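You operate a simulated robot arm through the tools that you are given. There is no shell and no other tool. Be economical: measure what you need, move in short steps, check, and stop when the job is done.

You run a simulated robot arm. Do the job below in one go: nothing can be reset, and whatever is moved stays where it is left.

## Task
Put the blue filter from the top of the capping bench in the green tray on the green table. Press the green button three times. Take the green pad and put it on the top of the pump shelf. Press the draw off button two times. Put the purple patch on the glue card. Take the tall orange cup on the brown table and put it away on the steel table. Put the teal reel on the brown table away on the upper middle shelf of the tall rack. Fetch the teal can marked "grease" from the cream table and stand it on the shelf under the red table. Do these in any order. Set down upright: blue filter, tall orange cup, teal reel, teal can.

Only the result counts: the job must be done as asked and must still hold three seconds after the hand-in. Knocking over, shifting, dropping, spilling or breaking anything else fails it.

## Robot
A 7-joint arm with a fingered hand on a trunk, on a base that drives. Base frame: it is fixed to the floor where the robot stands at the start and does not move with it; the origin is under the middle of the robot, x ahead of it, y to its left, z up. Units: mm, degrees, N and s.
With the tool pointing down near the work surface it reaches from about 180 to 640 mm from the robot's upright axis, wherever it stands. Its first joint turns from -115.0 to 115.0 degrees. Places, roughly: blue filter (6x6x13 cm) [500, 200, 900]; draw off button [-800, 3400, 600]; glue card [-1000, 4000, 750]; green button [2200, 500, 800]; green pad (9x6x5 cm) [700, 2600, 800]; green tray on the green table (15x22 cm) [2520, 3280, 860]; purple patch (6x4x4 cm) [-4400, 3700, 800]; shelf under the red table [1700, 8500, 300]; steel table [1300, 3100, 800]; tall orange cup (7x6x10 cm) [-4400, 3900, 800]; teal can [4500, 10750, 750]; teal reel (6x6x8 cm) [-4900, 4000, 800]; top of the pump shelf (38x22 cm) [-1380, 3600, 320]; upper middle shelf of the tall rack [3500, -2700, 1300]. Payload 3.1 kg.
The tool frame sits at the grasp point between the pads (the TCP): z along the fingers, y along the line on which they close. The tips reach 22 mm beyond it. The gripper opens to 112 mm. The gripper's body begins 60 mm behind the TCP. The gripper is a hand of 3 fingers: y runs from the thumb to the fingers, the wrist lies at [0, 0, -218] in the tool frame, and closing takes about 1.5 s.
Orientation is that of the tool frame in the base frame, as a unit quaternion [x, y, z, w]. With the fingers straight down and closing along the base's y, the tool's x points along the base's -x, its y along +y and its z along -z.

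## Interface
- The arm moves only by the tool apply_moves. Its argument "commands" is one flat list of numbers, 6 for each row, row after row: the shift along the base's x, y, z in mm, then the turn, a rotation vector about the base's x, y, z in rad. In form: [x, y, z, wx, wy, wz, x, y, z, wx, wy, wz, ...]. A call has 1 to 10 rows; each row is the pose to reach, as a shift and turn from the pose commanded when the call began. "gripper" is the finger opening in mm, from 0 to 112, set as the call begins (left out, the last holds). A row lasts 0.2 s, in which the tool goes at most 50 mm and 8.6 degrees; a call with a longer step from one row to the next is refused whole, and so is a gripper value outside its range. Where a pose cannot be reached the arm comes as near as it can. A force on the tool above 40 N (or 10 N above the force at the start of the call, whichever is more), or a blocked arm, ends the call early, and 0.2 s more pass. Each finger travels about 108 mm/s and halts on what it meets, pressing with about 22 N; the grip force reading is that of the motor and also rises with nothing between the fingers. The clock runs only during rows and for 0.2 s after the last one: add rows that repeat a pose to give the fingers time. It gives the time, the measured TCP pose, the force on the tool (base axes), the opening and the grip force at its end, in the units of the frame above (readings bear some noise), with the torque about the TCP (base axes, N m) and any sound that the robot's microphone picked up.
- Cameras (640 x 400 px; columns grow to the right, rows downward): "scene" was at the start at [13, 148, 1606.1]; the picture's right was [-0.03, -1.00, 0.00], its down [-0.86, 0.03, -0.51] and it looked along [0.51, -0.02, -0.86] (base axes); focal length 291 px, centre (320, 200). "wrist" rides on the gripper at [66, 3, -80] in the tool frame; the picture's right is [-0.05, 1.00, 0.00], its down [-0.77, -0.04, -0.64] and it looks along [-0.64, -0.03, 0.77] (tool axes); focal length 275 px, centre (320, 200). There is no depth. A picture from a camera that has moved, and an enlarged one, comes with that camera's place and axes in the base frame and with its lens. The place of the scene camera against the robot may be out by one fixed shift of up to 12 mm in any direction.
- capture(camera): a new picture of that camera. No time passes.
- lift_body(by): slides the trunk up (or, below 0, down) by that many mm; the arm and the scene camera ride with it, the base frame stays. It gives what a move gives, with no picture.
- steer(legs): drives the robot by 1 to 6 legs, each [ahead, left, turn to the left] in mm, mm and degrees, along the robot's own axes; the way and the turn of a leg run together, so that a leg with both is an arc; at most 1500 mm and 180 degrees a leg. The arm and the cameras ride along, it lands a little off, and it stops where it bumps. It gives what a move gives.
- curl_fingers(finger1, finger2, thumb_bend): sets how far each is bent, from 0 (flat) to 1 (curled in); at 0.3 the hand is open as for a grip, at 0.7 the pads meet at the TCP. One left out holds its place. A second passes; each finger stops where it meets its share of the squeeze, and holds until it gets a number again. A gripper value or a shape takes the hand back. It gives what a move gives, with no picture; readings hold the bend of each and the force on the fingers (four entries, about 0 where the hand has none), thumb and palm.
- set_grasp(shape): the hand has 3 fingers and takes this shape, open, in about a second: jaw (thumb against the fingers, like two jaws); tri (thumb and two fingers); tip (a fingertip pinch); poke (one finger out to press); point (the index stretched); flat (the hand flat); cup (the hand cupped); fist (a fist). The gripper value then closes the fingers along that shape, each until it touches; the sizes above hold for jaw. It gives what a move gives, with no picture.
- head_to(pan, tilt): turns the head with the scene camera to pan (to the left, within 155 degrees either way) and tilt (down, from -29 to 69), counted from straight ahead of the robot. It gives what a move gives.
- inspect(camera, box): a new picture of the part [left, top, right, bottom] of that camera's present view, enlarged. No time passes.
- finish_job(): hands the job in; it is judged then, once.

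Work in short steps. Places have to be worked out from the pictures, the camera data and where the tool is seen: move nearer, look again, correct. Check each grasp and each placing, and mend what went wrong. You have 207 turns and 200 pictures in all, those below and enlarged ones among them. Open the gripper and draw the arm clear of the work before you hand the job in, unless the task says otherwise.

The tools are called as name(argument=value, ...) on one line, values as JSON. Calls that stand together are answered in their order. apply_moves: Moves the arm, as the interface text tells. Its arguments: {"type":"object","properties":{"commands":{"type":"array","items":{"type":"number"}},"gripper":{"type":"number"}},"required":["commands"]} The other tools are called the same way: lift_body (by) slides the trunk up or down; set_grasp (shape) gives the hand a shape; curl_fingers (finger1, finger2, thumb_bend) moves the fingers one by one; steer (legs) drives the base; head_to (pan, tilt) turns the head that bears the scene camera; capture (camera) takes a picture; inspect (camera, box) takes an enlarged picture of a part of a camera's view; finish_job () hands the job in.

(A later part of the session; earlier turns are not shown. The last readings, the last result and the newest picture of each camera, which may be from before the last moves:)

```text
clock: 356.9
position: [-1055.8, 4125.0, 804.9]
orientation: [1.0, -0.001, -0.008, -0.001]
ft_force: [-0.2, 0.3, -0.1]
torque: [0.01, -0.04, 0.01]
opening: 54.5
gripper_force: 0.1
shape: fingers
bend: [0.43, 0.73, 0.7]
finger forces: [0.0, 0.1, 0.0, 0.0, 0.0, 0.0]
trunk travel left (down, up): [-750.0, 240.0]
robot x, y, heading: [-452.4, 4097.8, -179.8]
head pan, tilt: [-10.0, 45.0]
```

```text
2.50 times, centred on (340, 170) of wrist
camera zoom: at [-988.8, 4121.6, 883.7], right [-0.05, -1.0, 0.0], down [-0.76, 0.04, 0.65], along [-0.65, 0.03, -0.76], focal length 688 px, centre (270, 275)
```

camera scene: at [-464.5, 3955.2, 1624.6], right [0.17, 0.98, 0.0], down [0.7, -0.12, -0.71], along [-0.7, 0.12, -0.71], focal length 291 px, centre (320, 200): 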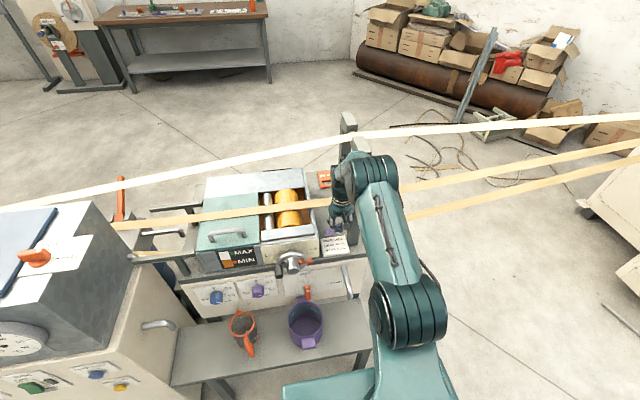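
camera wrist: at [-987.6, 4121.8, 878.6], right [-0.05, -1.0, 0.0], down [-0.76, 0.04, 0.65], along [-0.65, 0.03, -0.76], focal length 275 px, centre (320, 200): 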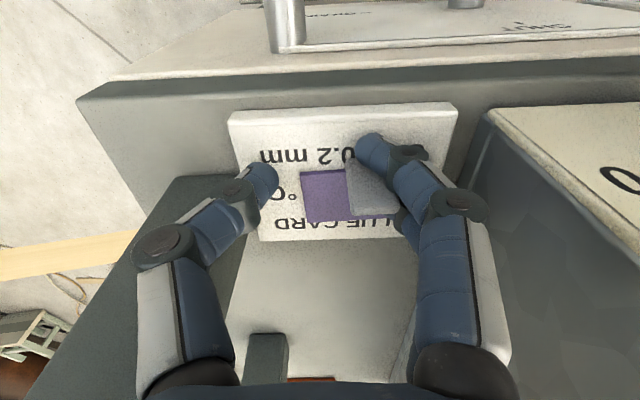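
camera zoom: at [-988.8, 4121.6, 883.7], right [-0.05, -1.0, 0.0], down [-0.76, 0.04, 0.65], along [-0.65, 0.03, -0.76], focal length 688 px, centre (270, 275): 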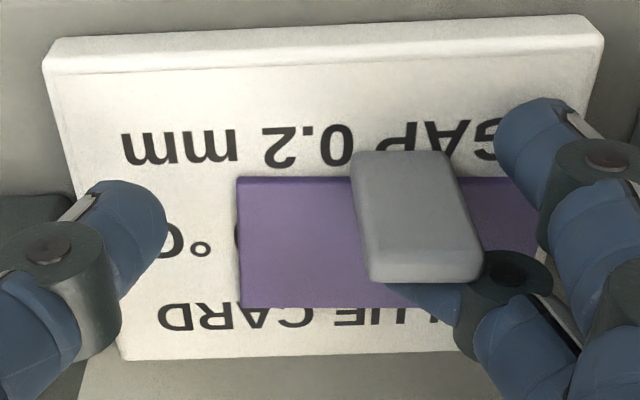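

Finger 1 is clear and the plate rests on the card. I shift 4 mm west so finger 2 leaves the tab, then rise.

apply_moves(commands=[-3, 0, 1, 0, 0, 0, -4, 0, 10, 0, 0, 0, -4, 0, 40, 0, 0, 0, -4, 0, 75, 0, 0, 0])

inspect(camera="wrist", box=[220, 30, 460, 250])

inspect(camera="scene", box=[290, 190, 390, 270])

```text
clock: 357.9
position: [-1059.5, 4125.7, 881.3]
orientation: [1.0, -0.001, -0.008, 0.0]
ft_force: [2.7, 0.0, -2.0]
torque: [-0.04, 0.09, -0.08]
opening: 54.6
gripper_force: 0.6
shape: fingers
bend: [0.43, 0.73, 0.7]
finger forces: [0.0, 0.0, 0.1, 0.1, 2.3, 0.0]
trunk travel left (down, up): [-750.0, 240.0]
robot x, y, heading: [-451.1, 4096.4, -180.0]
head pan, tilt: [-10.0, 45.0]
```

```text
1.82 times, centred on (340, 140) of wrist
camera zoom: at [-991.6, 4122.2, 959.6], right [-0.05, -1.0, 0.0], down [-0.76, 0.04, 0.65], along [-0.65, 0.03, -0.76], focal length 500 px, centre (284, 309)
```

zoom: 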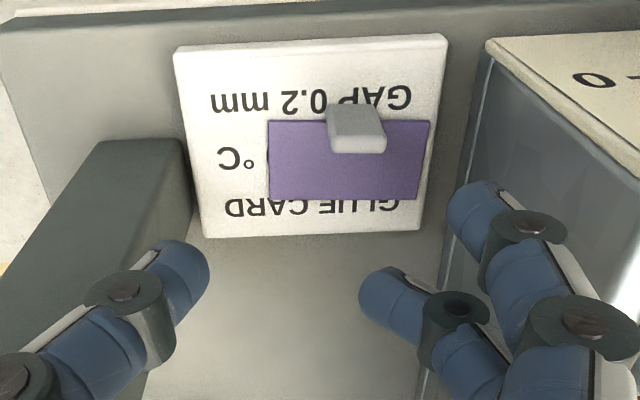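

```text
5.00 times, centred on (340, 230) of scene
camera zoom: at [-463.4, 3955.3, 1624.6], right [0.17, 0.98, 0.0], down [0.7, -0.12, -0.71], along [-0.7, 0.12, -0.71], focal length 1455 px, centre (220, 50)
```

zoom: 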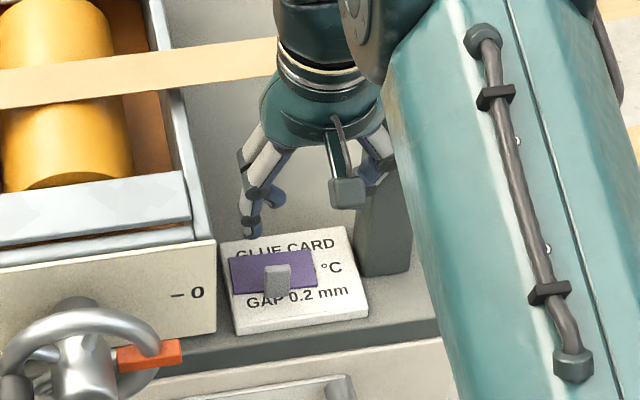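

The patch is on the glue card. The thumb lightly brushes the post, so I back the hand away toward me, then tuck in the arm.

apply_moves(commands=[5, -3, 0, 0, 0, 0, 15, -5, 10, 0, 0, 0, 40, -5, 45, 0, 0, 0, 80, -5, 70, 0, 0, 0, 125, -10, 90, 0, 0, 0, 170, -20, 90, 0, 0, 0, 215, -30, 90, 0, 0, 0, 260, -40, 90, 0, 0, 0, 300, -40, 90, 0, 0, 0])

set_grasp(shape="poke")

steer(legs=[[-160, 0, 0], [0, 640, 0]])

head_to(pan=5, tilt=50)

capture(camera="scene")

capture(camera="wrist")

```text
clock: 359.9
position: [-757.7, 4084.3, 970.0]
orientation: [1.0, -0.001, -0.009, 0.0]
ft_force: [0.1, 0.3, 0.0]
torque: [0.01, 0.02, 0.0]
opening: 54.9
gripper_force: 0.1
shape: fingers
bend: [0.43, 0.73, 0.7]
finger forces: [0.1, 0.0, 0.1, 0.1, 0.0, 0.2]
trunk travel left (down, up): [-750.0, 240.0]
robot x, y, heading: [-446.0, 4095.3, -179.7]
head pan, tilt: [-10.0, 45.0]
```

```text
clock: 360.8
position: [-760.2, 4084.3, 970.3]
orientation: [1.0, -0.001, -0.008, 0.0]
ft_force: [0.1, 0.2, 1.0]
torque: [0.02, 0.03, 0.02]
opening: 0.0
gripper_force: 0.1
shape: poke
bend: [1.0, 1.0, 0.46]
finger forces: [0.1, 0.0, 0.0, 0.1, 0.0, 0.0]
trunk travel left (down, up): [-750.0, 240.0]
robot x, y, heading: [-446.6, 4097.8, -179.8]
head pan, tilt: [-10.0, 45.0]
```

```text
clock: 365.3
position: [-598.7, 3447.3, 970.3]
orientation: [1.0, -0.002, -0.008, -0.001]
ft_force: [-0.2, -0.5, 0.1]
torque: [0.01, 0.01, 0.0]
opening: 0.0
gripper_force: 0.1
shape: poke
bend: [1.0, 1.0, 0.46]
finger forces: [0.1, 0.0, 0.1, 0.0, 0.0, 0.0]
trunk travel left (down, up): [-750.0, 240.0]
robot x, y, heading: [-288.6, 3459.7, 179.9]
head pan, tilt: [-10.0, 45.0]
```

```text
clock: 366.1
position: [-598.5, 3446.5, 971.6]
orientation: [1.0, -0.001, -0.008, -0.002]
ft_force: [-0.3, 0.2, -0.3]
torque: [-0.04, 0.0, -0.04]
opening: 0.0
gripper_force: 0.1
shape: poke
bend: [1.0, 1.0, 0.46]
finger forces: [0.1, 0.0, 0.0, 0.0, 0.0, 0.0]
trunk travel left (down, up): [-750.0, 240.0]
robot x, y, heading: [-288.1, 3458.8, 180.0]
head pan, tilt: [5.0, 50.0]
```

```text
99 pictures are left
camera scene: at [-299.5, 3296.4, 1617.7], right [-0.09, 1.0, 0.0], down [0.76, 0.07, -0.64], along [-0.64, -0.06, -0.77], focal length 291 px, centre (320, 200)
```

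scene: 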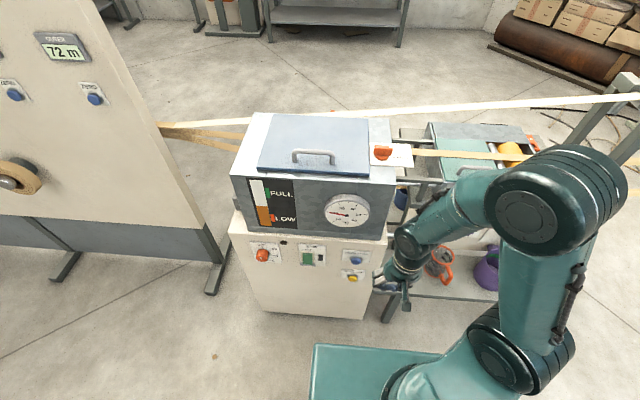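

```text
98 pictures are left
camera wrist: at [-531.1, 3444.0, 1049.1], right [-0.05, -1.0, 0.0], down [-0.76, 0.04, 0.65], along [-0.65, 0.03, -0.76], focal length 275 px, centre (320, 200)
```

wrist: 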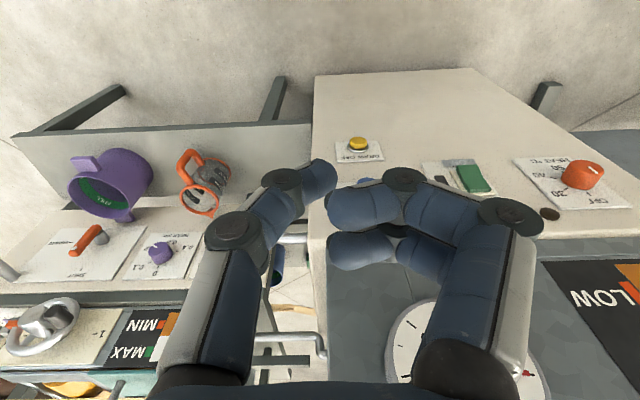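

The yellow "draw off" button triangulates to about (-825,3377,523). I use the closed jaw as a blunt poker; I align the base, lower the trunk and turn the hand to point west.

steer(legs=[[0, 75, 0]])

set_grasp(shape="jaw")

lift_body(by=-400)

apply_moves(commands=[-13, 0, -2, 0, 0.14, 0, -26, 0, -4, 0, 0.28, 0, -39, 0, -6, 0, 0.42, 0, -52, 0, -8, 0, 0.56, 0, -65, 0, -10, 0, 0.7, 0, -78, 0, -12, 0, 0.84, 0, -91, 0, -14, 0, 0.98, 0, -104, 0, -16, 0, 1.12, 0, -117, 0, -18, 0, 1.26, 0, -130, 0, -20, 0, 1.4, 0], gripper=0)

apply_moves(commands=[0, 0, 0, 0, 0.14, 0, 0, 0, 0, 0, 0.16, 0, 0, 0, 0, 0, 0.16, 0])

capture(camera="scene")

capture(camera="wrist")

```text
clock: 367.1
position: [-598.4, 3370.6, 970.3]
orientation: [1.0, -0.001, -0.008, -0.001]
ft_force: [0.9, -0.6, 0.2]
torque: [0.01, 0.02, -0.02]
opening: 0.0
gripper_force: 0.0
shape: poke
bend: [1.0, 1.0, 0.46]
finger forces: [0.0, 0.0, 0.0, 0.0, 0.1, 0.0]
trunk travel left (down, up): [-750.0, 240.0]
robot x, y, heading: [-291.0, 3380.6, 180.0]
head pan, tilt: [5.0, 50.0]
```

```text
clock: 368.1
position: [-597.4, 3370.7, 970.3]
orientation: [1.0, -0.003, -0.007, -0.002]
ft_force: [-0.3, -0.2, -0.1]
torque: [0.0, -0.01, 0.01]
opening: 111.8
gripper_force: 0.1
shape: jaw
bend: [0.3, 0.3, 0.3]
finger forces: [0.0, 0.0, 0.0, 0.1, 0.0, 0.0]
trunk travel left (down, up): [-750.0, 240.0]
robot x, y, heading: [-287.1, 3379.8, 179.9]
head pan, tilt: [5.0, 50.0]
```

```text
clock: 371.9
position: [-599.2, 3372.8, 570.4]
orientation: [1.0, -0.002, -0.008, -0.001]
ft_force: [0.6, 0.3, -0.6]
torque: [-0.01, 0.02, -0.02]
opening: 112.1
gripper_force: 0.0
shape: jaw
bend: [0.3, 0.3, 0.3]
finger forces: [0.1, 0.0, 0.0, 0.2, 0.1, 0.1]
trunk travel left (down, up): [-350.0, 640.0]
robot x, y, heading: [-292.7, 3385.2, 180.0]
head pan, tilt: [5.0, 50.0]
```

```text
clock: 374.1
position: [-729.4, 3372.0, 550.8]
orientation: [0.759, -0.003, -0.651, 0.0]
ft_force: [-0.5, 0.4, 0.8]
torque: [0.0, 0.01, 0.0]
opening: 0.2
gripper_force: 21.7
shape: jaw
bend: [0.66, 0.66, 0.74]
finger forces: [0.0, 0.0, 0.0, 0.0, 0.0, 0.0]
trunk travel left (down, up): [-350.0, 640.0]
robot x, y, heading: [-287.5, 3384.3, 179.9]
head pan, tilt: [5.0, 50.0]
```

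```text
clock: 374.9
position: [-727.7, 3371.8, 550.9]
orientation: [-0.705, 0.002, 0.709, 0.0]
ft_force: [0.5, 0.7, -0.7]
torque: [-0.02, 0.03, 0.04]
opening: 0.2
gripper_force: 21.8
shape: jaw
bend: [0.66, 0.66, 0.74]
finger forces: [0.0, 0.0, 0.0, 0.1, 0.0, 0.0]
trunk travel left (down, up): [-350.0, 640.0]
robot x, y, heading: [-287.5, 3384.0, 179.8]
head pan, tilt: [5.0, 50.0]
```

```text
97 pictures are left
camera scene: at [-299.6, 3220.8, 1217.7], right [-0.09, 1.0, 0.0], down [0.76, 0.07, -0.64], along [-0.64, -0.06, -0.77], focal length 291 px, centre (320, 200)
```

scene: 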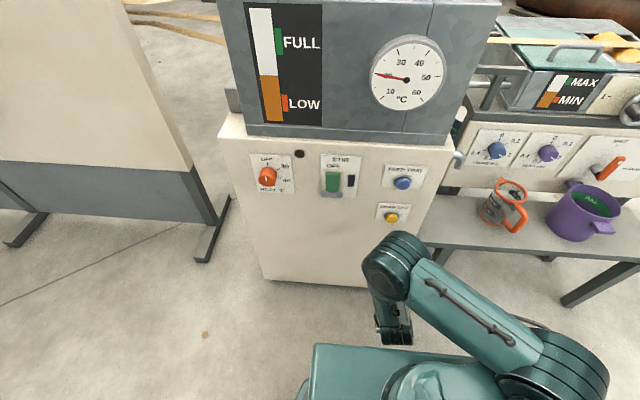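

```text
96 pictures are left
camera wrist: at [-648.3, 3369.1, 483.2], right [0.0, -1.0, 0.05], down [0.64, 0.04, 0.77], along [-0.77, 0.03, 0.64], focal length 275 px, centre (320, 200)
```

wrist: 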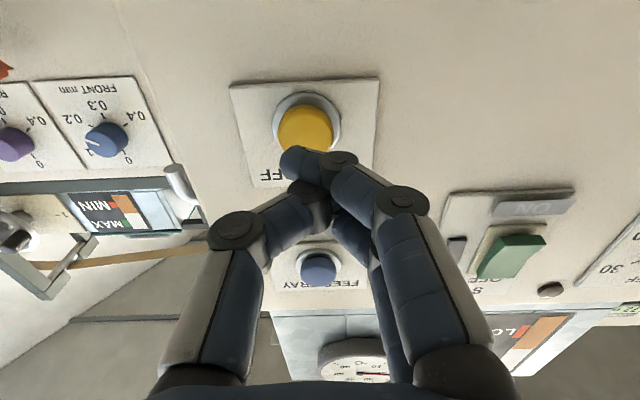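

The button is at about (-806,3379,556) and the tips are at x≈-750. I push forward in steps, then withdraw, watching force and sound.

apply_moves(commands=[-25, 2, 5, 0, 0, 0, -40, 2, 5, 0, 0, 0, -46, 2, 5, 0, 0, 0, -50, 2, 5, 0, 0, 0, -54, 2, 5, 0, 0, 0, -58, 2, 5, 0, 0, 0])

inspect(camera="scene", box=[330, 150, 450, 250])

```text
clock: 376.3
position: [-785.6, 3372.1, 555.3]
orientation: [-0.705, 0.001, 0.709, -0.001]
ft_force: [14.3, -4.5, -4.2]
torque: [-0.05, -0.07, -0.09]
opening: 0.0
gripper_force: 22.2
shape: jaw
bend: [0.7, 0.7, 0.75]
finger forces: [10.0, 9.9, 0.0, 0.0, 0.0, 0.2]
trunk travel left (down, up): [-350.0, 640.0]
robot x, y, heading: [-286.8, 3380.7, 179.9]
head pan, tilt: [5.0, 50.0]
heard: click
```

```text
4.00 times, centred on (390, 200) of scene
camera zoom: at [-298.1, 3220.3, 1217.6], right [-0.09, 1.0, 0.0], down [0.76, 0.07, -0.64], along [-0.64, -0.06, -0.77], focal length 1164 px, centre (40, 200)
```

zoom: 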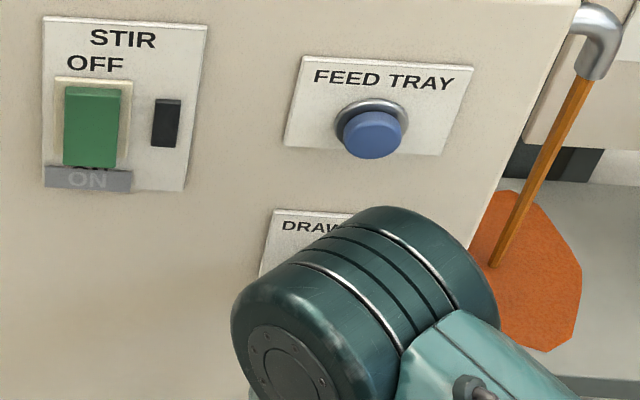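

A click was heard and glue started to draw off, so I release and press the second time at once.

apply_moves(commands=[20, 0, 0, 0, 0, 0, 30, 0, 0, 0, 0, 0, 8, 0, 0, 0, 0, 0, 0, 0, 0, 0, 0, 0])

apply_moves(commands=[30, 0, 0, 0, 0, 0, 60, 0, 0, 0, 0, 0])

capture(camera="scene")

```text
clock: 377.3
position: [-786.4, 3373.2, 556.7]
orientation: [-0.705, 0.001, 0.709, -0.001]
ft_force: [14.7, -4.3, -3.2]
torque: [-0.04, -0.03, -0.1]
opening: 0.0
gripper_force: 22.2
shape: jaw
bend: [0.7, 0.7, 0.75]
finger forces: [9.2, 9.0, 0.0, 0.0, 0.1, 0.1]
trunk travel left (down, up): [-350.0, 640.0]
robot x, y, heading: [-289.5, 3386.2, 179.7]
head pan, tilt: [5.0, 50.0]
heard: click
```

```text
clock: 377.9
position: [-726.8, 3374.0, 556.9]
orientation: [-0.705, 0.003, 0.71, -0.001]
ft_force: [-0.3, 0.0, -0.4]
torque: [0.0, -0.01, 0.0]
opening: 0.0
gripper_force: 22.2
shape: jaw
bend: [0.67, 0.67, 0.75]
finger forces: [0.1, 0.0, 0.1, 0.1, 0.0, 0.0]
trunk travel left (down, up): [-350.0, 640.0]
robot x, y, heading: [-288.1, 3386.6, 179.9]
head pan, tilt: [5.0, 50.0]
```

```text
94 pictures are left
camera scene: at [-299.7, 3220.8, 1217.7], right [-0.09, 1.0, 0.0], down [0.76, 0.07, -0.64], along [-0.64, -0.06, -0.77], focal length 291 px, centre (320, 200)
```

scene: 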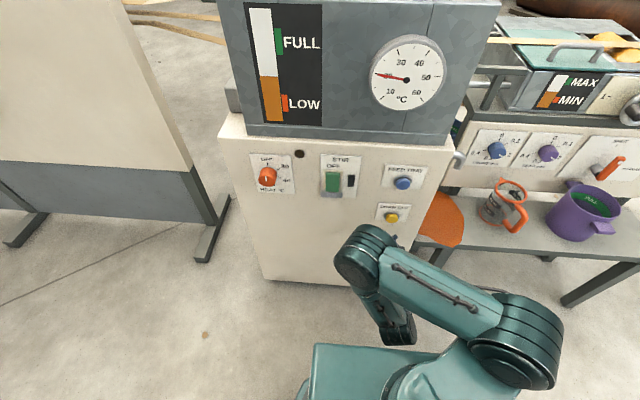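

The flow stopped after the second click. Next is the orange cup: I turn the hand back down, raise the trunk and drive round to the brown table.

apply_moves(commands=[13, 0, 2, 0, -0.14, 0, 26, 0, 4, 0, -0.28, 0, 39, 0, 6, 0, -0.42, 0, 52, 0, 8, 0, -0.56, 0, 65, 0, 10, 0, -0.7, 0, 78, 0, 12, 0, -0.84, 0, 91, 0, 14, 0, -0.98, 0, 104, 0, 16, 0, -1.12, 0, 117, 0, 18, 0, -1.26, 0, 130, 0, 20, 0, -1.4, 0])

apply_moves(commands=[0, 0, 0, 0, -0.14, 0, 0, 0, 0, 0, -0.166, 0], gripper=100)

lift_body(by=400)

steer(legs=[[-120, 0, 0], [0, 1500, 0], [0, 1500, 0], [0, 1500, 0], [0, 510, 0]])

```text
clock: 380.1
position: [-602.8, 3376.4, 575.8]
orientation: [0.993, -0.003, -0.115, -0.005]
ft_force: [0.2, 0.3, 0.4]
torque: [0.04, -0.01, 0.0]
opening: 0.0
gripper_force: 22.3
shape: jaw
bend: [0.67, 0.67, 0.75]
finger forces: [0.1, 0.0, 0.0, 0.0, 0.1, 0.0]
out of reach, approached as far as the arm can: row 10
trunk travel left (down, up): [-350.0, 640.0]
robot x, y, heading: [-287.2, 3386.2, 180.1]
head pan, tilt: [5.0, 50.0]
```

```text
clock: 380.7
position: [-602.7, 3376.6, 575.8]
orientation: [0.999, -0.002, -0.032, -0.007]
ft_force: [0.2, 0.0, 0.6]
torque: [0.03, -0.01, -0.01]
opening: 99.8
gripper_force: 0.0
shape: jaw
bend: [0.49, 0.49, 0.45]
finger forces: [0.0, 0.0, 0.0, 0.0, 0.0, 0.0]
trunk travel left (down, up): [-350.0, 640.0]
robot x, y, heading: [-286.4, 3379.9, 179.8]
head pan, tilt: [5.0, 50.0]
```

```text
clock: 384.5
position: [-602.0, 3377.1, 974.0]
orientation: [0.999, -0.001, -0.032, -0.006]
ft_force: [0.1, -0.3, 0.5]
torque: [0.04, -0.01, 0.03]
opening: 100.0
gripper_force: 0.0
shape: jaw
bend: [0.49, 0.49, 0.45]
finger forces: [0.0, 0.0, 0.0, 0.0, 0.1, 0.0]
trunk travel left (down, up): [-750.0, 240.0]
robot x, y, heading: [-287.8, 3385.5, 180.0]
head pan, tilt: [5.0, 50.0]
```

```text
clock: 409.7
position: [-487.7, -1693.8, 974.8]
orientation: [0.999, -0.005, -0.032, -0.006]
ft_force: [-0.4, -0.2, 1.5]
torque: [0.01, 0.02, 0.04]
opening: 99.9
gripper_force: 0.0
shape: jaw
bend: [0.49, 0.49, 0.45]
finger forces: [0.0, 0.0, 0.1, 0.0, 0.0, 0.0]
trunk travel left (down, up): [-750.0, 240.0]
robot x, y, heading: [-172.3, -1689.1, 179.5]
head pan, tilt: [5.0, 50.0]
```

I continue west, then north to the brown table.

steer(legs=[[1450, 0, 0.5], [1450, 0, 0], [590, 0, 0], [0, -1500, 0], [0, -1500, 0], [0, -1450, 0]])

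steer(legs=[[0, -1080, 0]])

head_to(pan=0, tilt=45)

capture(camera="scene")

```text
clock: 447.4
position: [-3961.4, 2716.4, 974.8]
orientation: [0.999, -0.003, -0.033, -0.006]
ft_force: [0.4, 0.3, 0.3]
torque: [0.02, 0.01, -0.02]
opening: 100.1
gripper_force: 0.1
shape: jaw
bend: [0.49, 0.49, 0.45]
finger forces: [0.0, 0.0, 0.1, 0.0, 0.1, 0.0]
trunk travel left (down, up): [-750.0, 240.0]
robot x, y, heading: [-3647.5, 2720.1, 179.9]
head pan, tilt: [5.0, 50.0]
```

```text
clock: 452.9
position: [-3955.0, 3787.6, 974.7]
orientation: [0.999, -0.007, -0.032, -0.007]
ft_force: [0.6, 0.3, 0.2]
torque: [-0.03, 0.02, 0.0]
opening: 99.8
gripper_force: 0.2
shape: jaw
bend: [0.49, 0.49, 0.45]
finger forces: [0.0, 0.0, 0.0, 0.0, 0.0, 0.0]
trunk travel left (down, up): [-750.0, 240.0]
robot x, y, heading: [-3639.7, 3789.4, 179.5]
head pan, tilt: [5.0, 50.0]
```

```text
clock: 453.6
position: [-3954.8, 3788.7, 974.0]
orientation: [0.999, -0.006, -0.033, -0.006]
ft_force: [0.6, -0.4, -0.3]
torque: [-0.01, -0.01, -0.02]
opening: 99.9
gripper_force: 0.1
shape: jaw
bend: [0.49, 0.49, 0.45]
finger forces: [0.0, 0.0, 0.1, 0.0, 0.0, 0.0]
trunk travel left (down, up): [-750.0, 240.0]
robot x, y, heading: [-3638.8, 3793.2, 179.4]
head pan, tilt: [0.0, 45.0]
```

```text
93 pictures are left
camera scene: at [-3657.7, 3636.1, 1624.6], right [0.01, 1.0, 0.0], down [0.71, -0.01, -0.71], along [-0.71, 0.01, -0.71], focal length 291 px, centre (320, 200)
```

scene: 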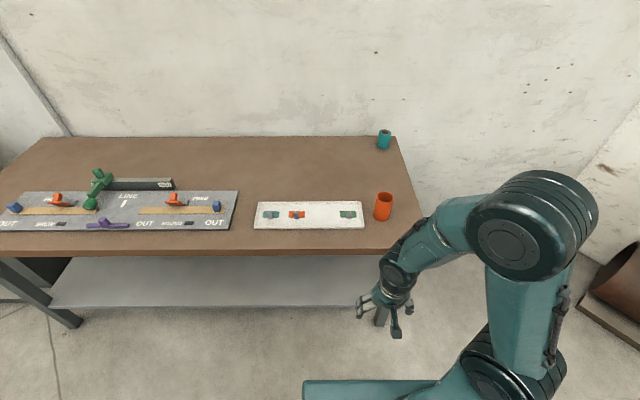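

The cup stands at about (-4405,3882) with its top near z 895. I close in, straighten the hand and hover above it.

steer(legs=[[235, -80, 0.5]])

apply_moves(commands=[-45, 3, 5, 0, -0.03, 0, -90, 6, 10, 0, -0.064, 0, -130, 9, 15, 0, -0.064, 0, -165, 11, 18, 0, -0.064, 0, -190, 12, 20, 0, -0.064, 0, -190, 12, 20, 0, -0.064, 0], gripper=112)

capture(camera="wrist")

```text
clock: 455.4
position: [-4191.2, 3866.9, 974.9]
orientation: [0.999, -0.002, -0.032, -0.007]
ft_force: [0.0, -0.3, -1.3]
torque: [0.03, 0.0, -0.01]
opening: 99.8
gripper_force: 0.0
shape: jaw
bend: [0.49, 0.49, 0.45]
finger forces: [0.0, 0.1, 0.0, 0.1, 0.1, 0.0]
trunk travel left (down, up): [-750.0, 240.0]
robot x, y, heading: [-3872.1, 3874.5, -180.0]
head pan, tilt: [0.0, 45.0]
```

```text
clock: 456.8
position: [-4379.6, 3877.4, 995.2]
orientation: [1.0, -0.001, -0.001, -0.006]
ft_force: [0.1, -0.2, 0.0]
torque: [0.0, 0.0, -0.01]
opening: 111.6
gripper_force: 0.1
shape: jaw
bend: [0.3, 0.3, 0.3]
finger forces: [0.1, 0.0, 0.0, 0.0, 0.1, 0.0]
trunk travel left (down, up): [-750.0, 240.0]
robot x, y, heading: [-3878.7, 3873.4, -180.3]
head pan, tilt: [0.0, 45.0]
```

```text
92 pictures are left
camera wrist: at [-4313.5, 3874.2, 1073.7], right [-0.05, -1.0, -0.01], down [-0.77, 0.03, 0.64], along [-0.64, 0.04, -0.77], focal length 275 px, centre (320, 200)
```

wrist: 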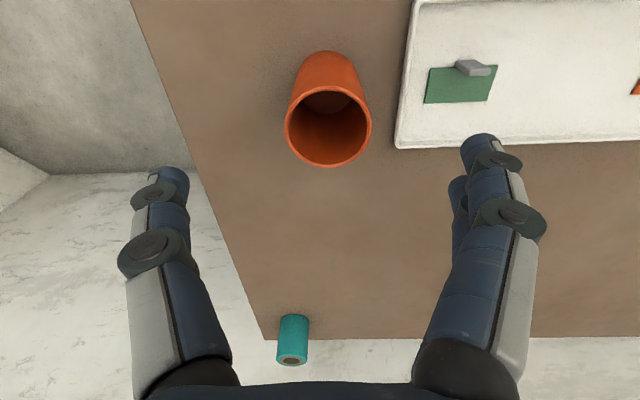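

The cup's centre is at about (-4405,3874), with its rim near z 880. I go down around it to z≈852.

apply_moves(commands=[-25, -3, -10, 0, 0, 0, -25, -3, -55, 0, 0, 0, -25, -3, -100, 0, 0, 0, -25, -3, -130, 0, 0, 0, -25, -3, -143, 0, 0, 0, -25, -3, -143, 0, 0, 0])

capture(camera="wrist")

```text
clock: 458.2
position: [-4405.5, 3875.3, 853.8]
orientation: [1.0, -0.001, -0.003, -0.006]
ft_force: [-4.5, 1.0, 20.3]
torque: [-0.02, -0.41, 0.05]
opening: 111.9
gripper_force: 0.1
shape: jaw
bend: [0.3, 0.3, 0.3]
finger forces: [9.1, 0.0, 0.0, 0.0, 10.4, 0.0]
trunk travel left (down, up): [-750.0, 240.0]
robot x, y, heading: [-3875.9, 3873.1, -179.7]
head pan, tilt: [0.0, 45.0]
```

```text
91 pictures are left
camera wrist: at [-4338.7, 3870.0, 932.5], right [-0.05, -1.0, -0.01], down [-0.77, 0.03, 0.64], along [-0.64, 0.04, -0.77], focal length 275 px, centre (320, 200)
```

wrist: 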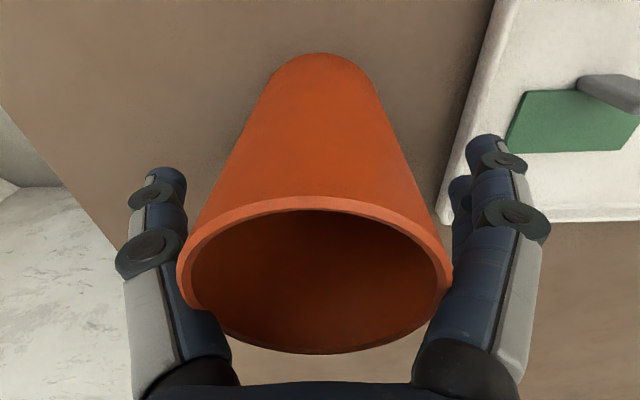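

The rim rubs on the inner finger segments: I'm too deep. I rise 18 mm and then close.

apply_moves(commands=[0, 0, 8, 0, 0, 0, 0, 0, 18, 0, 0, 0, 0, 0, 18, 0, 0, 0])

apply_moves(commands=[0, 0, 0, 0, 0, 0, 0, 0, 0, 0, 0, 0, 0, 0, 0, 0, 0, 0, 0, 0, 0, 0, 0, 0, 0, 0, 0, 0, 0, 0, 0, 0, 0, 0, 0, 0], gripper=45)

capture(camera="wrist")

```text
clock: 459.0
position: [-4405.6, 3874.2, 870.5]
orientation: [1.0, -0.002, 0.0, -0.006]
ft_force: [0.0, -0.2, 0.0]
torque: [-0.01, 0.0, 0.01]
opening: 111.8
gripper_force: 0.1
shape: jaw
bend: [0.3, 0.3, 0.3]
finger forces: [0.0, 0.0, 0.1, 0.1, 0.1, 0.0]
trunk travel left (down, up): [-750.0, 240.0]
robot x, y, heading: [-3876.9, 3871.0, -179.8]
head pan, tilt: [0.0, 45.0]
```

```text
clock: 460.4
position: [-4403.7, 3874.8, 869.5]
orientation: [1.0, -0.001, -0.001, -0.006]
ft_force: [-0.7, -0.3, 0.1]
torque: [-0.01, -0.02, 0.0]
opening: 36.5
gripper_force: 21.7
shape: jaw
bend: [0.74, 0.72, 0.7]
finger forces: [7.5, 10.6, 0.1, 0.0, 18.1, 0.0]
trunk travel left (down, up): [-750.0, 240.0]
robot x, y, heading: [-3878.4, 3874.6, -180.2]
head pan, tilt: [0.0, 45.0]
```

```text
90 pictures are left
camera wrist: at [-4338.6, 3870.2, 949.0], right [-0.05, -1.0, -0.01], down [-0.77, 0.03, 0.64], along [-0.64, 0.04, -0.77], focal length 275 px, centre (320, 200)
```

wrist: 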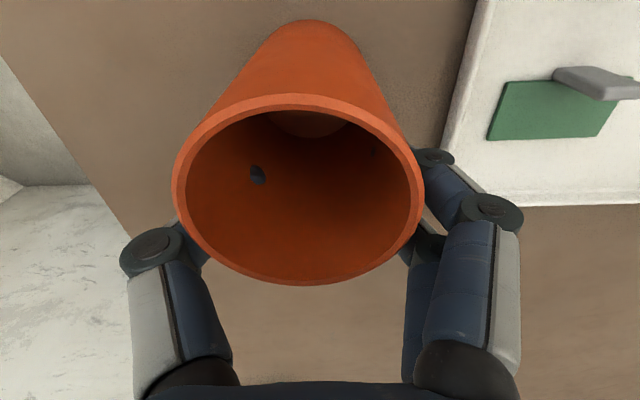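

The cup is gripped. I lift it and check its posture.

apply_moves(commands=[0, 0, 15, 0, 0, 0, 0, 0, 50, 0, 0, 0, 0, 0, 95, 0, 0, 0, 0, 0, 135, 0, 0, 0])

capture(camera="wrist")

capture(camera="scene")

```text
clock: 461.4
position: [-4404.2, 3875.2, 1004.9]
orientation: [1.0, -0.002, -0.002, -0.007]
ft_force: [0.0, -0.3, -0.7]
torque: [0.03, 0.0, -0.02]
opening: 36.1
gripper_force: 22.3
shape: jaw
bend: [0.74, 0.72, 0.7]
finger forces: [6.8, 10.9, 0.1, 0.0, 17.3, 0.0]
trunk travel left (down, up): [-750.0, 240.0]
robot x, y, heading: [-3874.7, 3871.7, -180.0]
head pan, tilt: [0.0, 45.0]
```

```text
89 pictures are left
camera wrist: at [-4338.3, 3871.4, 1084.6], right [-0.05, -1.0, -0.01], down [-0.77, 0.03, 0.64], along [-0.64, 0.04, -0.77], focal length 275 px, centre (320, 200)
```

wrist: 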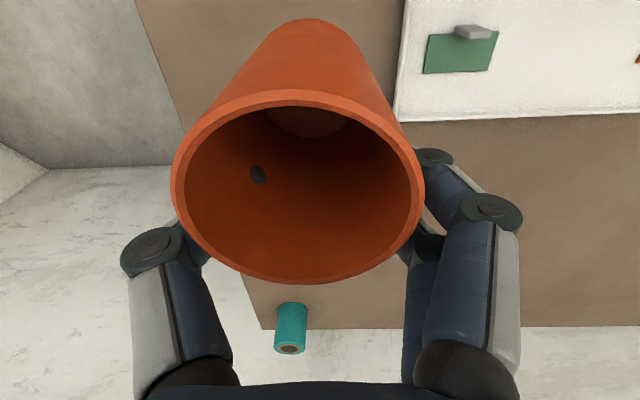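

```text
88 pictures are left
camera scene: at [-3891.5, 3716.7, 1624.6], right [0.0, 1.0, 0.0], down [0.71, 0.0, -0.71], along [-0.71, 0.0, -0.71], focal length 291 px, centre (320, 200)
```

scene: 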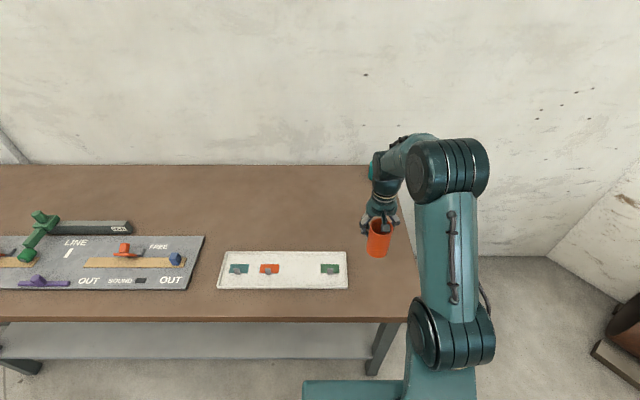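

The cup hangs upright and the grip is steady. I tuck the arm and carry it back round to the steel table, whose free corner is near (560,2880).

apply_moves(commands=[40, 0, 5, 0, 0, 0, 80, 0, 10, 0, 0, 0, 120, 0, 15, 0, 0, 0, 160, 0, 20, 0, 0, 0, 200, 0, 20, 0, 0, 0])

steer(legs=[[-200, 0, 0], [0, 1500, 0], [0, 1500, 0], [0, 1500, 0], [0, 1060, 0]])

steer(legs=[[-1450, 0, 0], [-1450, 0, 0], [-590, 0, 0], [0, -1500, 0], [0, -1500, 0], [0, -1500, 0]])

capture(camera="wrist")

```text
clock: 462.6
position: [-4201.0, 3877.5, 1024.7]
orientation: [1.0, -0.003, 0.0, -0.005]
ft_force: [-0.3, -0.1, 0.4]
torque: [-0.01, 0.07, 0.0]
opening: 18.1
gripper_force: 22.1
shape: jaw
bend: [0.78, 0.75, 0.76]
finger forces: [0.0, 0.0, 0.0, 0.0, 0.0, 0.1]
trunk travel left (down, up): [-750.0, 240.0]
robot x, y, heading: [-3876.3, 3873.5, -180.0]
head pan, tilt: [0.0, 45.0]
```

```text
clock: 490.3
position: [-4007.1, -1676.8, 1024.8]
orientation: [1.0, -0.001, 0.0, -0.006]
ft_force: [0.1, -0.2, 0.5]
torque: [0.01, 0.01, 0.02]
opening: 17.8
gripper_force: 22.3
shape: jaw
bend: [0.78, 0.75, 0.76]
finger forces: [0.0, 0.1, 0.1, 0.0, 0.0, 0.0]
trunk travel left (down, up): [-750.0, 240.0]
robot x, y, heading: [-3679.1, -1678.1, -179.8]
head pan, tilt: [0.0, 45.0]
```

```text
clock: 528.2
position: [-564.3, 2776.7, 1025.6]
orientation: [1.0, 0.007, 0.0, -0.006]
ft_force: [-0.5, 0.0, -0.5]
torque: [0.01, 0.0, -0.01]
opening: 18.0
gripper_force: 22.2
shape: jaw
bend: [0.78, 0.75, 0.76]
finger forces: [0.0, 0.0, 0.0, 0.0, 0.0, 0.1]
trunk travel left (down, up): [-750.0, 240.0]
robot x, y, heading: [-239.4, 2778.3, -178.8]
head pan, tilt: [0.0, 45.0]
```

```text
87 pictures are left
camera wrist: at [-498.1, 2773.8, 1104.3], right [-0.03, -1.0, -0.01], down [-0.77, 0.02, 0.64], along [-0.64, 0.03, -0.77], focal length 275 px, centre (320, 200)
```

wrist: 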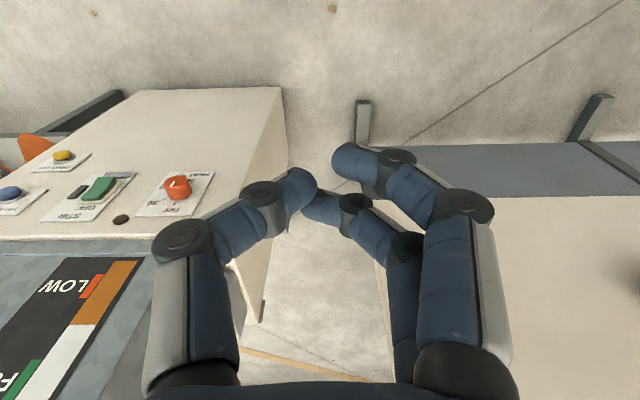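

The cup slipped out when I retracted the arm. I must go back, see where it landed, and regrip it properly.

steer(legs=[[60, 0, -1.2], [0, 1500, 0], [0, 1500, 0], [0, 1460, 0]])

steer(legs=[[1450, 0, 0], [1450, 0, 0], [540, 0, 0], [0, -1500, 0], [0, -1500, 0], [0, -1400, 0]])

head_to(pan=-15, tilt=35)

capture(camera="scene")

```text
clock: 550.1
position: [-558.5, -1674.6, 1024.4]
orientation: [1.0, 0.006, 0.0, -0.006]
ft_force: [0.2, 0.1, 0.5]
torque: [-0.04, -0.02, 0.0]
opening: 18.0
gripper_force: 22.6
shape: jaw
bend: [0.78, 0.75, 0.76]
finger forces: [0.0, 0.1, 0.0, 0.0, 0.0, 0.0]
trunk travel left (down, up): [-750.0, 240.0]
robot x, y, heading: [-230.9, -1671.1, -179.2]
head pan, tilt: [0.0, 45.0]
```

```text
clock: 587.4
position: [-4042.0, 2720.3, 1025.6]
orientation: [1.0, 0.008, -0.001, -0.006]
ft_force: [-0.2, 0.7, 0.4]
torque: [0.01, 0.0, -0.02]
opening: 17.7
gripper_force: 22.2
shape: jaw
bend: [0.78, 0.75, 0.76]
finger forces: [0.0, 0.1, 0.0, 0.0, 0.0, 0.0]
trunk travel left (down, up): [-750.0, 240.0]
robot x, y, heading: [-3710.9, 2720.7, -179.1]
head pan, tilt: [0.0, 45.0]
```

```text
clock: 588.2
position: [-4040.9, 2719.4, 1024.6]
orientation: [1.0, 0.007, 0.001, -0.006]
ft_force: [0.9, 0.8, 1.0]
torque: [-0.01, 0.01, 0.01]
opening: 18.0
gripper_force: 22.2
shape: jaw
bend: [0.78, 0.75, 0.76]
finger forces: [0.0, 0.0, 0.0, 0.0, 0.0, 0.1]
trunk travel left (down, up): [-750.0, 240.0]
robot x, y, heading: [-3714.7, 2719.2, -179.1]
head pan, tilt: [-15.0, 35.0]
```

```text
86 pictures are left
camera scene: at [-3731.8, 2590.0, 1639.4], right [0.24, 0.97, 0.0], down [0.56, -0.14, -0.82], along [-0.8, 0.2, -0.57], focal length 291 px, centre (320, 200)
```

scene: 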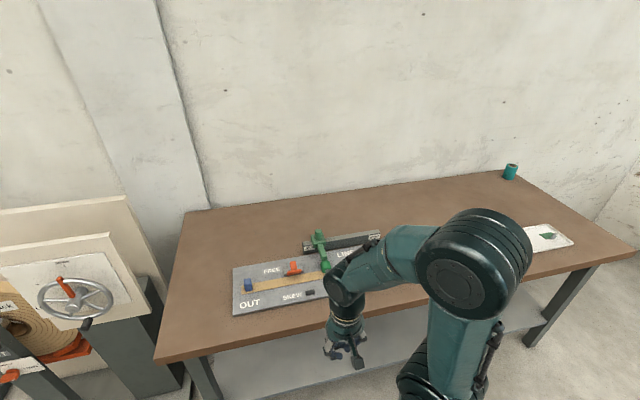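

The cup isn't on the visible part of the table. I look further right and at the floor.

head_to(pan=-55, tilt=40)

capture(camera="scene")

```text
clock: 589.3
position: [-4041.2, 2719.3, 1025.4]
orientation: [1.0, 0.007, 0.001, -0.006]
ft_force: [0.1, -0.2, 0.0]
torque: [0.0, 0.0, -0.02]
opening: 17.8
gripper_force: 22.3
shape: jaw
bend: [0.78, 0.75, 0.76]
finger forces: [0.1, 0.0, 0.0, 0.0, 0.1, 0.0]
trunk travel left (down, up): [-750.0, 240.0]
robot x, y, heading: [-3718.5, 2722.9, -178.9]
head pan, tilt: [-55.0, 40.0]
```

```text
85 pictures are left
camera scene: at [-3696.5, 2637.7, 1631.9], right [0.81, 0.59, 0.0], down [0.38, -0.52, -0.77], along [-0.45, 0.62, -0.64], focal length 291 px, centre (320, 200)
```

scene: 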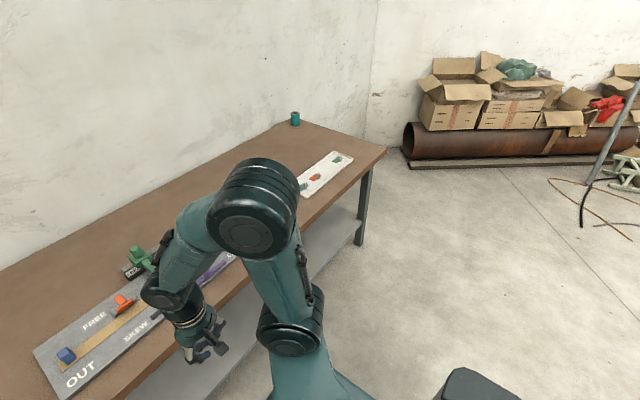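

It's not in view: it may be behind the table's end, on the lower shelf, or on my own base. I check my base first, then drive nearer.

head_to(pan=-20, tilt=69)

capture(camera="scene")

steer(legs=[[0, -700, -1]])

head_to(pan=-60, tilt=45)

capture(camera="scene")

```text
clock: 590.3
position: [-4042.7, 2719.8, 1023.7]
orientation: [1.0, 0.008, 0.0, -0.005]
ft_force: [0.4, -0.9, -0.4]
torque: [0.0, -0.02, -0.01]
opening: 17.8
gripper_force: 21.7
shape: jaw
bend: [0.78, 0.75, 0.76]
finger forces: [0.1, 0.0, 0.0, 0.0, 0.0, 0.1]
trunk travel left (down, up): [-750.0, 240.0]
robot x, y, heading: [-3718.3, 2725.4, -178.5]
head pan, tilt: [-20.0, 68.8]
```

```text
84 pictures are left
camera scene: at [-3699.3, 2587.3, 1595.8], right [0.32, 0.95, 0.0], down [0.88, -0.3, -0.36], along [-0.34, 0.12, -0.93], focal length 291 px, centre (320, 200)
```

scene: 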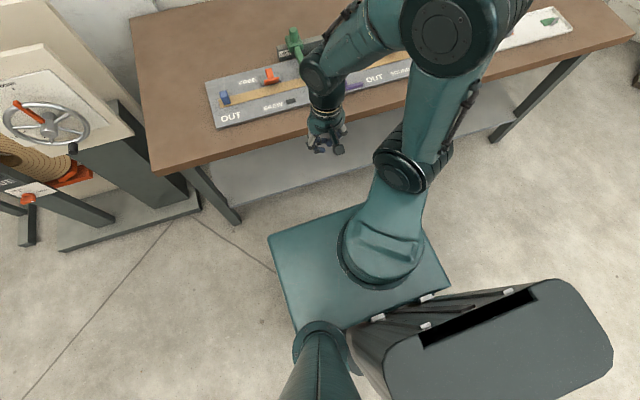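

```text
clock: 594.2
position: [-4049.9, 3435.1, 1024.8]
orientation: [1.0, 0.001, 0.0, -0.006]
ft_force: [0.4, 0.2, -1.1]
torque: [0.0, -0.01, 0.02]
opening: 17.6
gripper_force: 22.3
shape: jaw
bend: [0.78, 0.75, 0.76]
finger forces: [0.1, 0.0, 0.0, 0.0, 0.0, 0.0]
trunk travel left (down, up): [-750.0, 240.0]
robot x, y, heading: [-3728.3, 3436.0, -179.5]
head pan, tilt: [-20.0, 68.8]
```

```text
clock: 595.2
position: [-4051.2, 3434.7, 1027.1]
orientation: [1.0, 0.002, 0.0, -0.006]
ft_force: [-0.3, 0.4, 0.4]
torque: [0.02, 0.04, 0.0]
opening: 17.9
gripper_force: 22.5
shape: jaw
bend: [0.78, 0.75, 0.76]
finger forces: [0.0, 0.0, 0.0, 0.0, 0.0, 0.1]
trunk travel left (down, up): [-750.0, 240.0]
robot x, y, heading: [-3723.7, 3434.6, -179.5]
head pan, tilt: [-60.0, 45.0]
```

```text
83 pictures are left
camera scene: at [-3698.7, 3348.4, 1624.6], right [0.86, 0.51, 0.0], down [0.36, -0.61, -0.71], along [-0.36, 0.61, -0.71], focal length 291 px, centre (320, 200)
```

scene: 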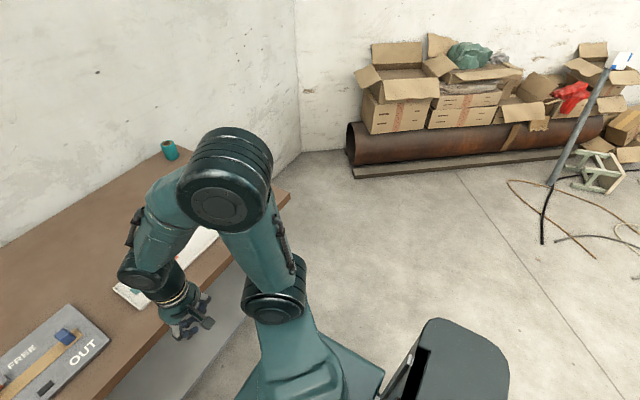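

It's still not in view. I go to the table's north end and look at the space behind and beneath it.

steer(legs=[[0, -1000, -0.5]])

head_to(pan=15, tilt=45)

capture(camera="scene")

```text
clock: 600.5
position: [-4056.6, 4438.8, 1025.6]
orientation: [1.0, 0.002, 0.001, -0.005]
ft_force: [0.1, 0.0, 0.4]
torque: [0.03, -0.01, 0.03]
opening: 17.7
gripper_force: 21.9
shape: jaw
bend: [0.78, 0.75, 0.76]
finger forces: [0.0, 0.0, 0.0, 0.0, 0.0, 0.1]
trunk travel left (down, up): [-750.0, 240.0]
robot x, y, heading: [-3732.6, 4439.9, -179.6]
head pan, tilt: [-60.0, 45.0]
```

```text
clock: 601.9
position: [-4057.5, 4438.5, 1024.2]
orientation: [1.0, 0.002, -0.001, -0.006]
ft_force: [0.9, 0.4, -0.4]
torque: [-0.02, -0.03, 0.04]
opening: 18.0
gripper_force: 22.3
shape: jaw
bend: [0.78, 0.75, 0.76]
finger forces: [0.1, 0.0, 0.0, 0.1, 0.1, 0.0]
trunk travel left (down, up): [-750.0, 240.0]
robot x, y, heading: [-3729.7, 4435.8, -179.7]
head pan, tilt: [15.0, 45.0]
```

```text
82 pictures are left
camera scene: at [-3742.2, 4261.5, 1624.6], right [-0.26, 0.96, 0.0], down [0.68, 0.19, -0.71], along [-0.68, -0.19, -0.71], focal length 291 px, centre (320, 200)
```

scene: 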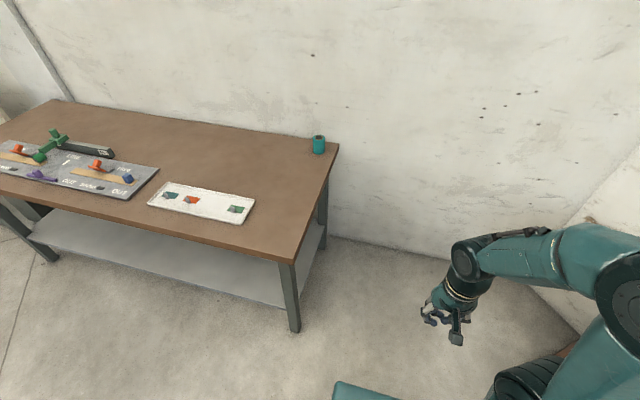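

It isn't here either, so it may have rolled away. I scan the floor to the south and east.

head_to(pan=95, tilt=22)

capture(camera="scene")

head_to(pan=-150, tilt=30)

capture(camera="scene")

```text
clock: 603.5
position: [-4058.2, 4438.8, 1024.6]
orientation: [1.0, 0.001, 0.0, -0.006]
ft_force: [0.2, 0.6, -0.1]
torque: [-0.02, 0.0, -0.01]
opening: 17.7
gripper_force: 22.3
shape: jaw
bend: [0.78, 0.75, 0.76]
finger forces: [0.1, 0.0, 0.0, 0.0, 0.1, 0.1]
trunk travel left (down, up): [-750.0, 240.0]
robot x, y, heading: [-3734.7, 4438.5, -179.6]
head pan, tilt: [95.0, 22.0]
```

```text
81 pictures are left
camera scene: at [-3655.2, 4190.5, 1660.0], right [-1.0, -0.09, 0.0], down [-0.03, 0.37, -0.93], along [0.09, -0.92, -0.37], focal length 291 px, centre (320, 200)
```

scene: 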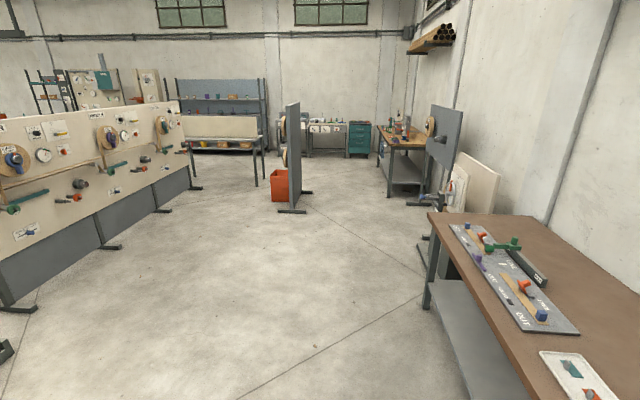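

```text
clock: 606.9
position: [-4056.7, 4439.1, 1024.9]
orientation: [1.0, 0.002, 0.0, -0.006]
ft_force: [0.2, 0.7, -0.1]
torque: [0.0, 0.01, -0.04]
opening: 17.8
gripper_force: 21.4
shape: jaw
bend: [0.78, 0.75, 0.76]
finger forces: [0.0, 0.0, 0.1, 0.0, 0.0, 0.0]
trunk travel left (down, up): [-750.0, 240.0]
robot x, y, heading: [-3727.3, 4438.9, -179.5]
head pan, tilt: [-150.0, 30.0]
```

```text
80 pictures are left
camera scene: at [-3585.7, 4328.7, 1647.2], right [0.51, -0.86, 0.0], down [-0.43, -0.25, -0.87], along [0.75, 0.44, -0.5], focal length 291 px, centre (320, 200)
```

scene: 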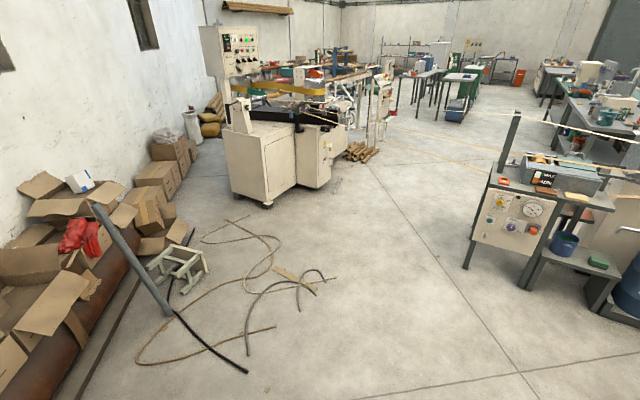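

It's still not found; the remaining blind spots are beneath the table and close around me. I back off, lower the trunk and look under the table.

steer(legs=[[-450, 700, 0]])

lift_body(by=-400)

lift_body(by=-300)

head_to(pan=15, tilt=25)

capture(camera="scene")

```text
clock: 611.3
position: [-3606.4, 3747.9, 1025.3]
orientation: [1.0, -0.005, -0.001, -0.007]
ft_force: [-0.1, -0.2, -0.1]
torque: [-0.05, 0.0, 0.0]
opening: 17.8
gripper_force: 22.4
shape: jaw
bend: [0.78, 0.75, 0.76]
finger forces: [0.0, 0.0, 0.0, 0.1, 0.0, 0.1]
trunk travel left (down, up): [-750.0, 240.0]
robot x, y, heading: [-3279.9, 3747.0, 179.7]
head pan, tilt: [-150.0, 30.0]
```

```text
clock: 615.1
position: [-3607.0, 3747.3, 624.9]
orientation: [1.0, -0.004, 0.0, -0.007]
ft_force: [0.6, -0.5, -0.5]
torque: [0.05, 0.01, 0.02]
opening: 17.7
gripper_force: 22.2
shape: jaw
bend: [0.78, 0.75, 0.76]
finger forces: [0.1, 0.0, 0.0, 0.0, 0.0, 0.1]
trunk travel left (down, up): [-350.0, 640.0]
robot x, y, heading: [-3278.6, 3742.6, 179.7]
head pan, tilt: [-150.0, 30.0]
```

```text
clock: 618.1
position: [-3605.5, 3747.4, 331.2]
orientation: [1.0, -0.004, -0.001, -0.006]
ft_force: [-0.1, 0.3, -0.3]
torque: [-0.04, 0.03, 0.01]
opening: 18.0
gripper_force: 22.1
shape: jaw
bend: [0.78, 0.75, 0.76]
finger forces: [0.0, 0.0, 0.0, 0.0, 0.1, 0.0]
trunk travel left (down, up): [-50.0, 940.0]
robot x, y, heading: [-3275.6, 3744.9, 179.5]
head pan, tilt: [-150.0, 30.0]
```

```text
clock: 620.7
position: [-3606.8, 3747.7, 327.6]
orientation: [1.0, -0.004, -0.002, -0.005]
ft_force: [0.2, 0.4, 0.0]
torque: [-0.02, 0.05, -0.03]
opening: 18.0
gripper_force: 22.5
shape: jaw
bend: [0.78, 0.75, 0.76]
finger forces: [0.0, 0.0, 0.1, 0.1, 0.0, 0.0]
trunk travel left (down, up): [-50.0, 940.0]
robot x, y, heading: [-3279.9, 3743.6, 179.8]
head pan, tilt: [15.0, 25.0]
```

```text
79 pictures are left
camera scene: at [-3301.5, 3563.8, 957.9], right [-0.25, 0.97, 0.0], down [0.41, 0.11, -0.91], along [-0.88, -0.23, -0.42], focal length 291 px, centre (320, 200)
```

scene: 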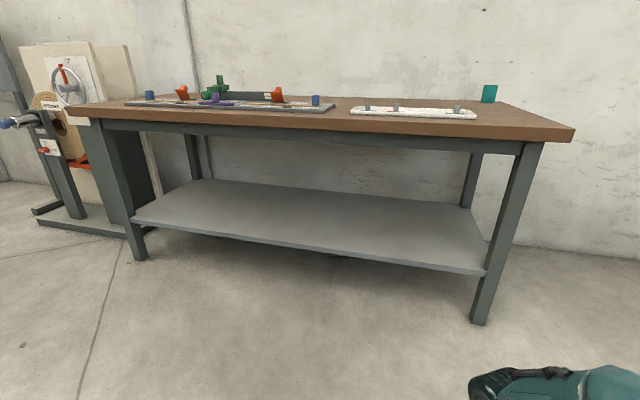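

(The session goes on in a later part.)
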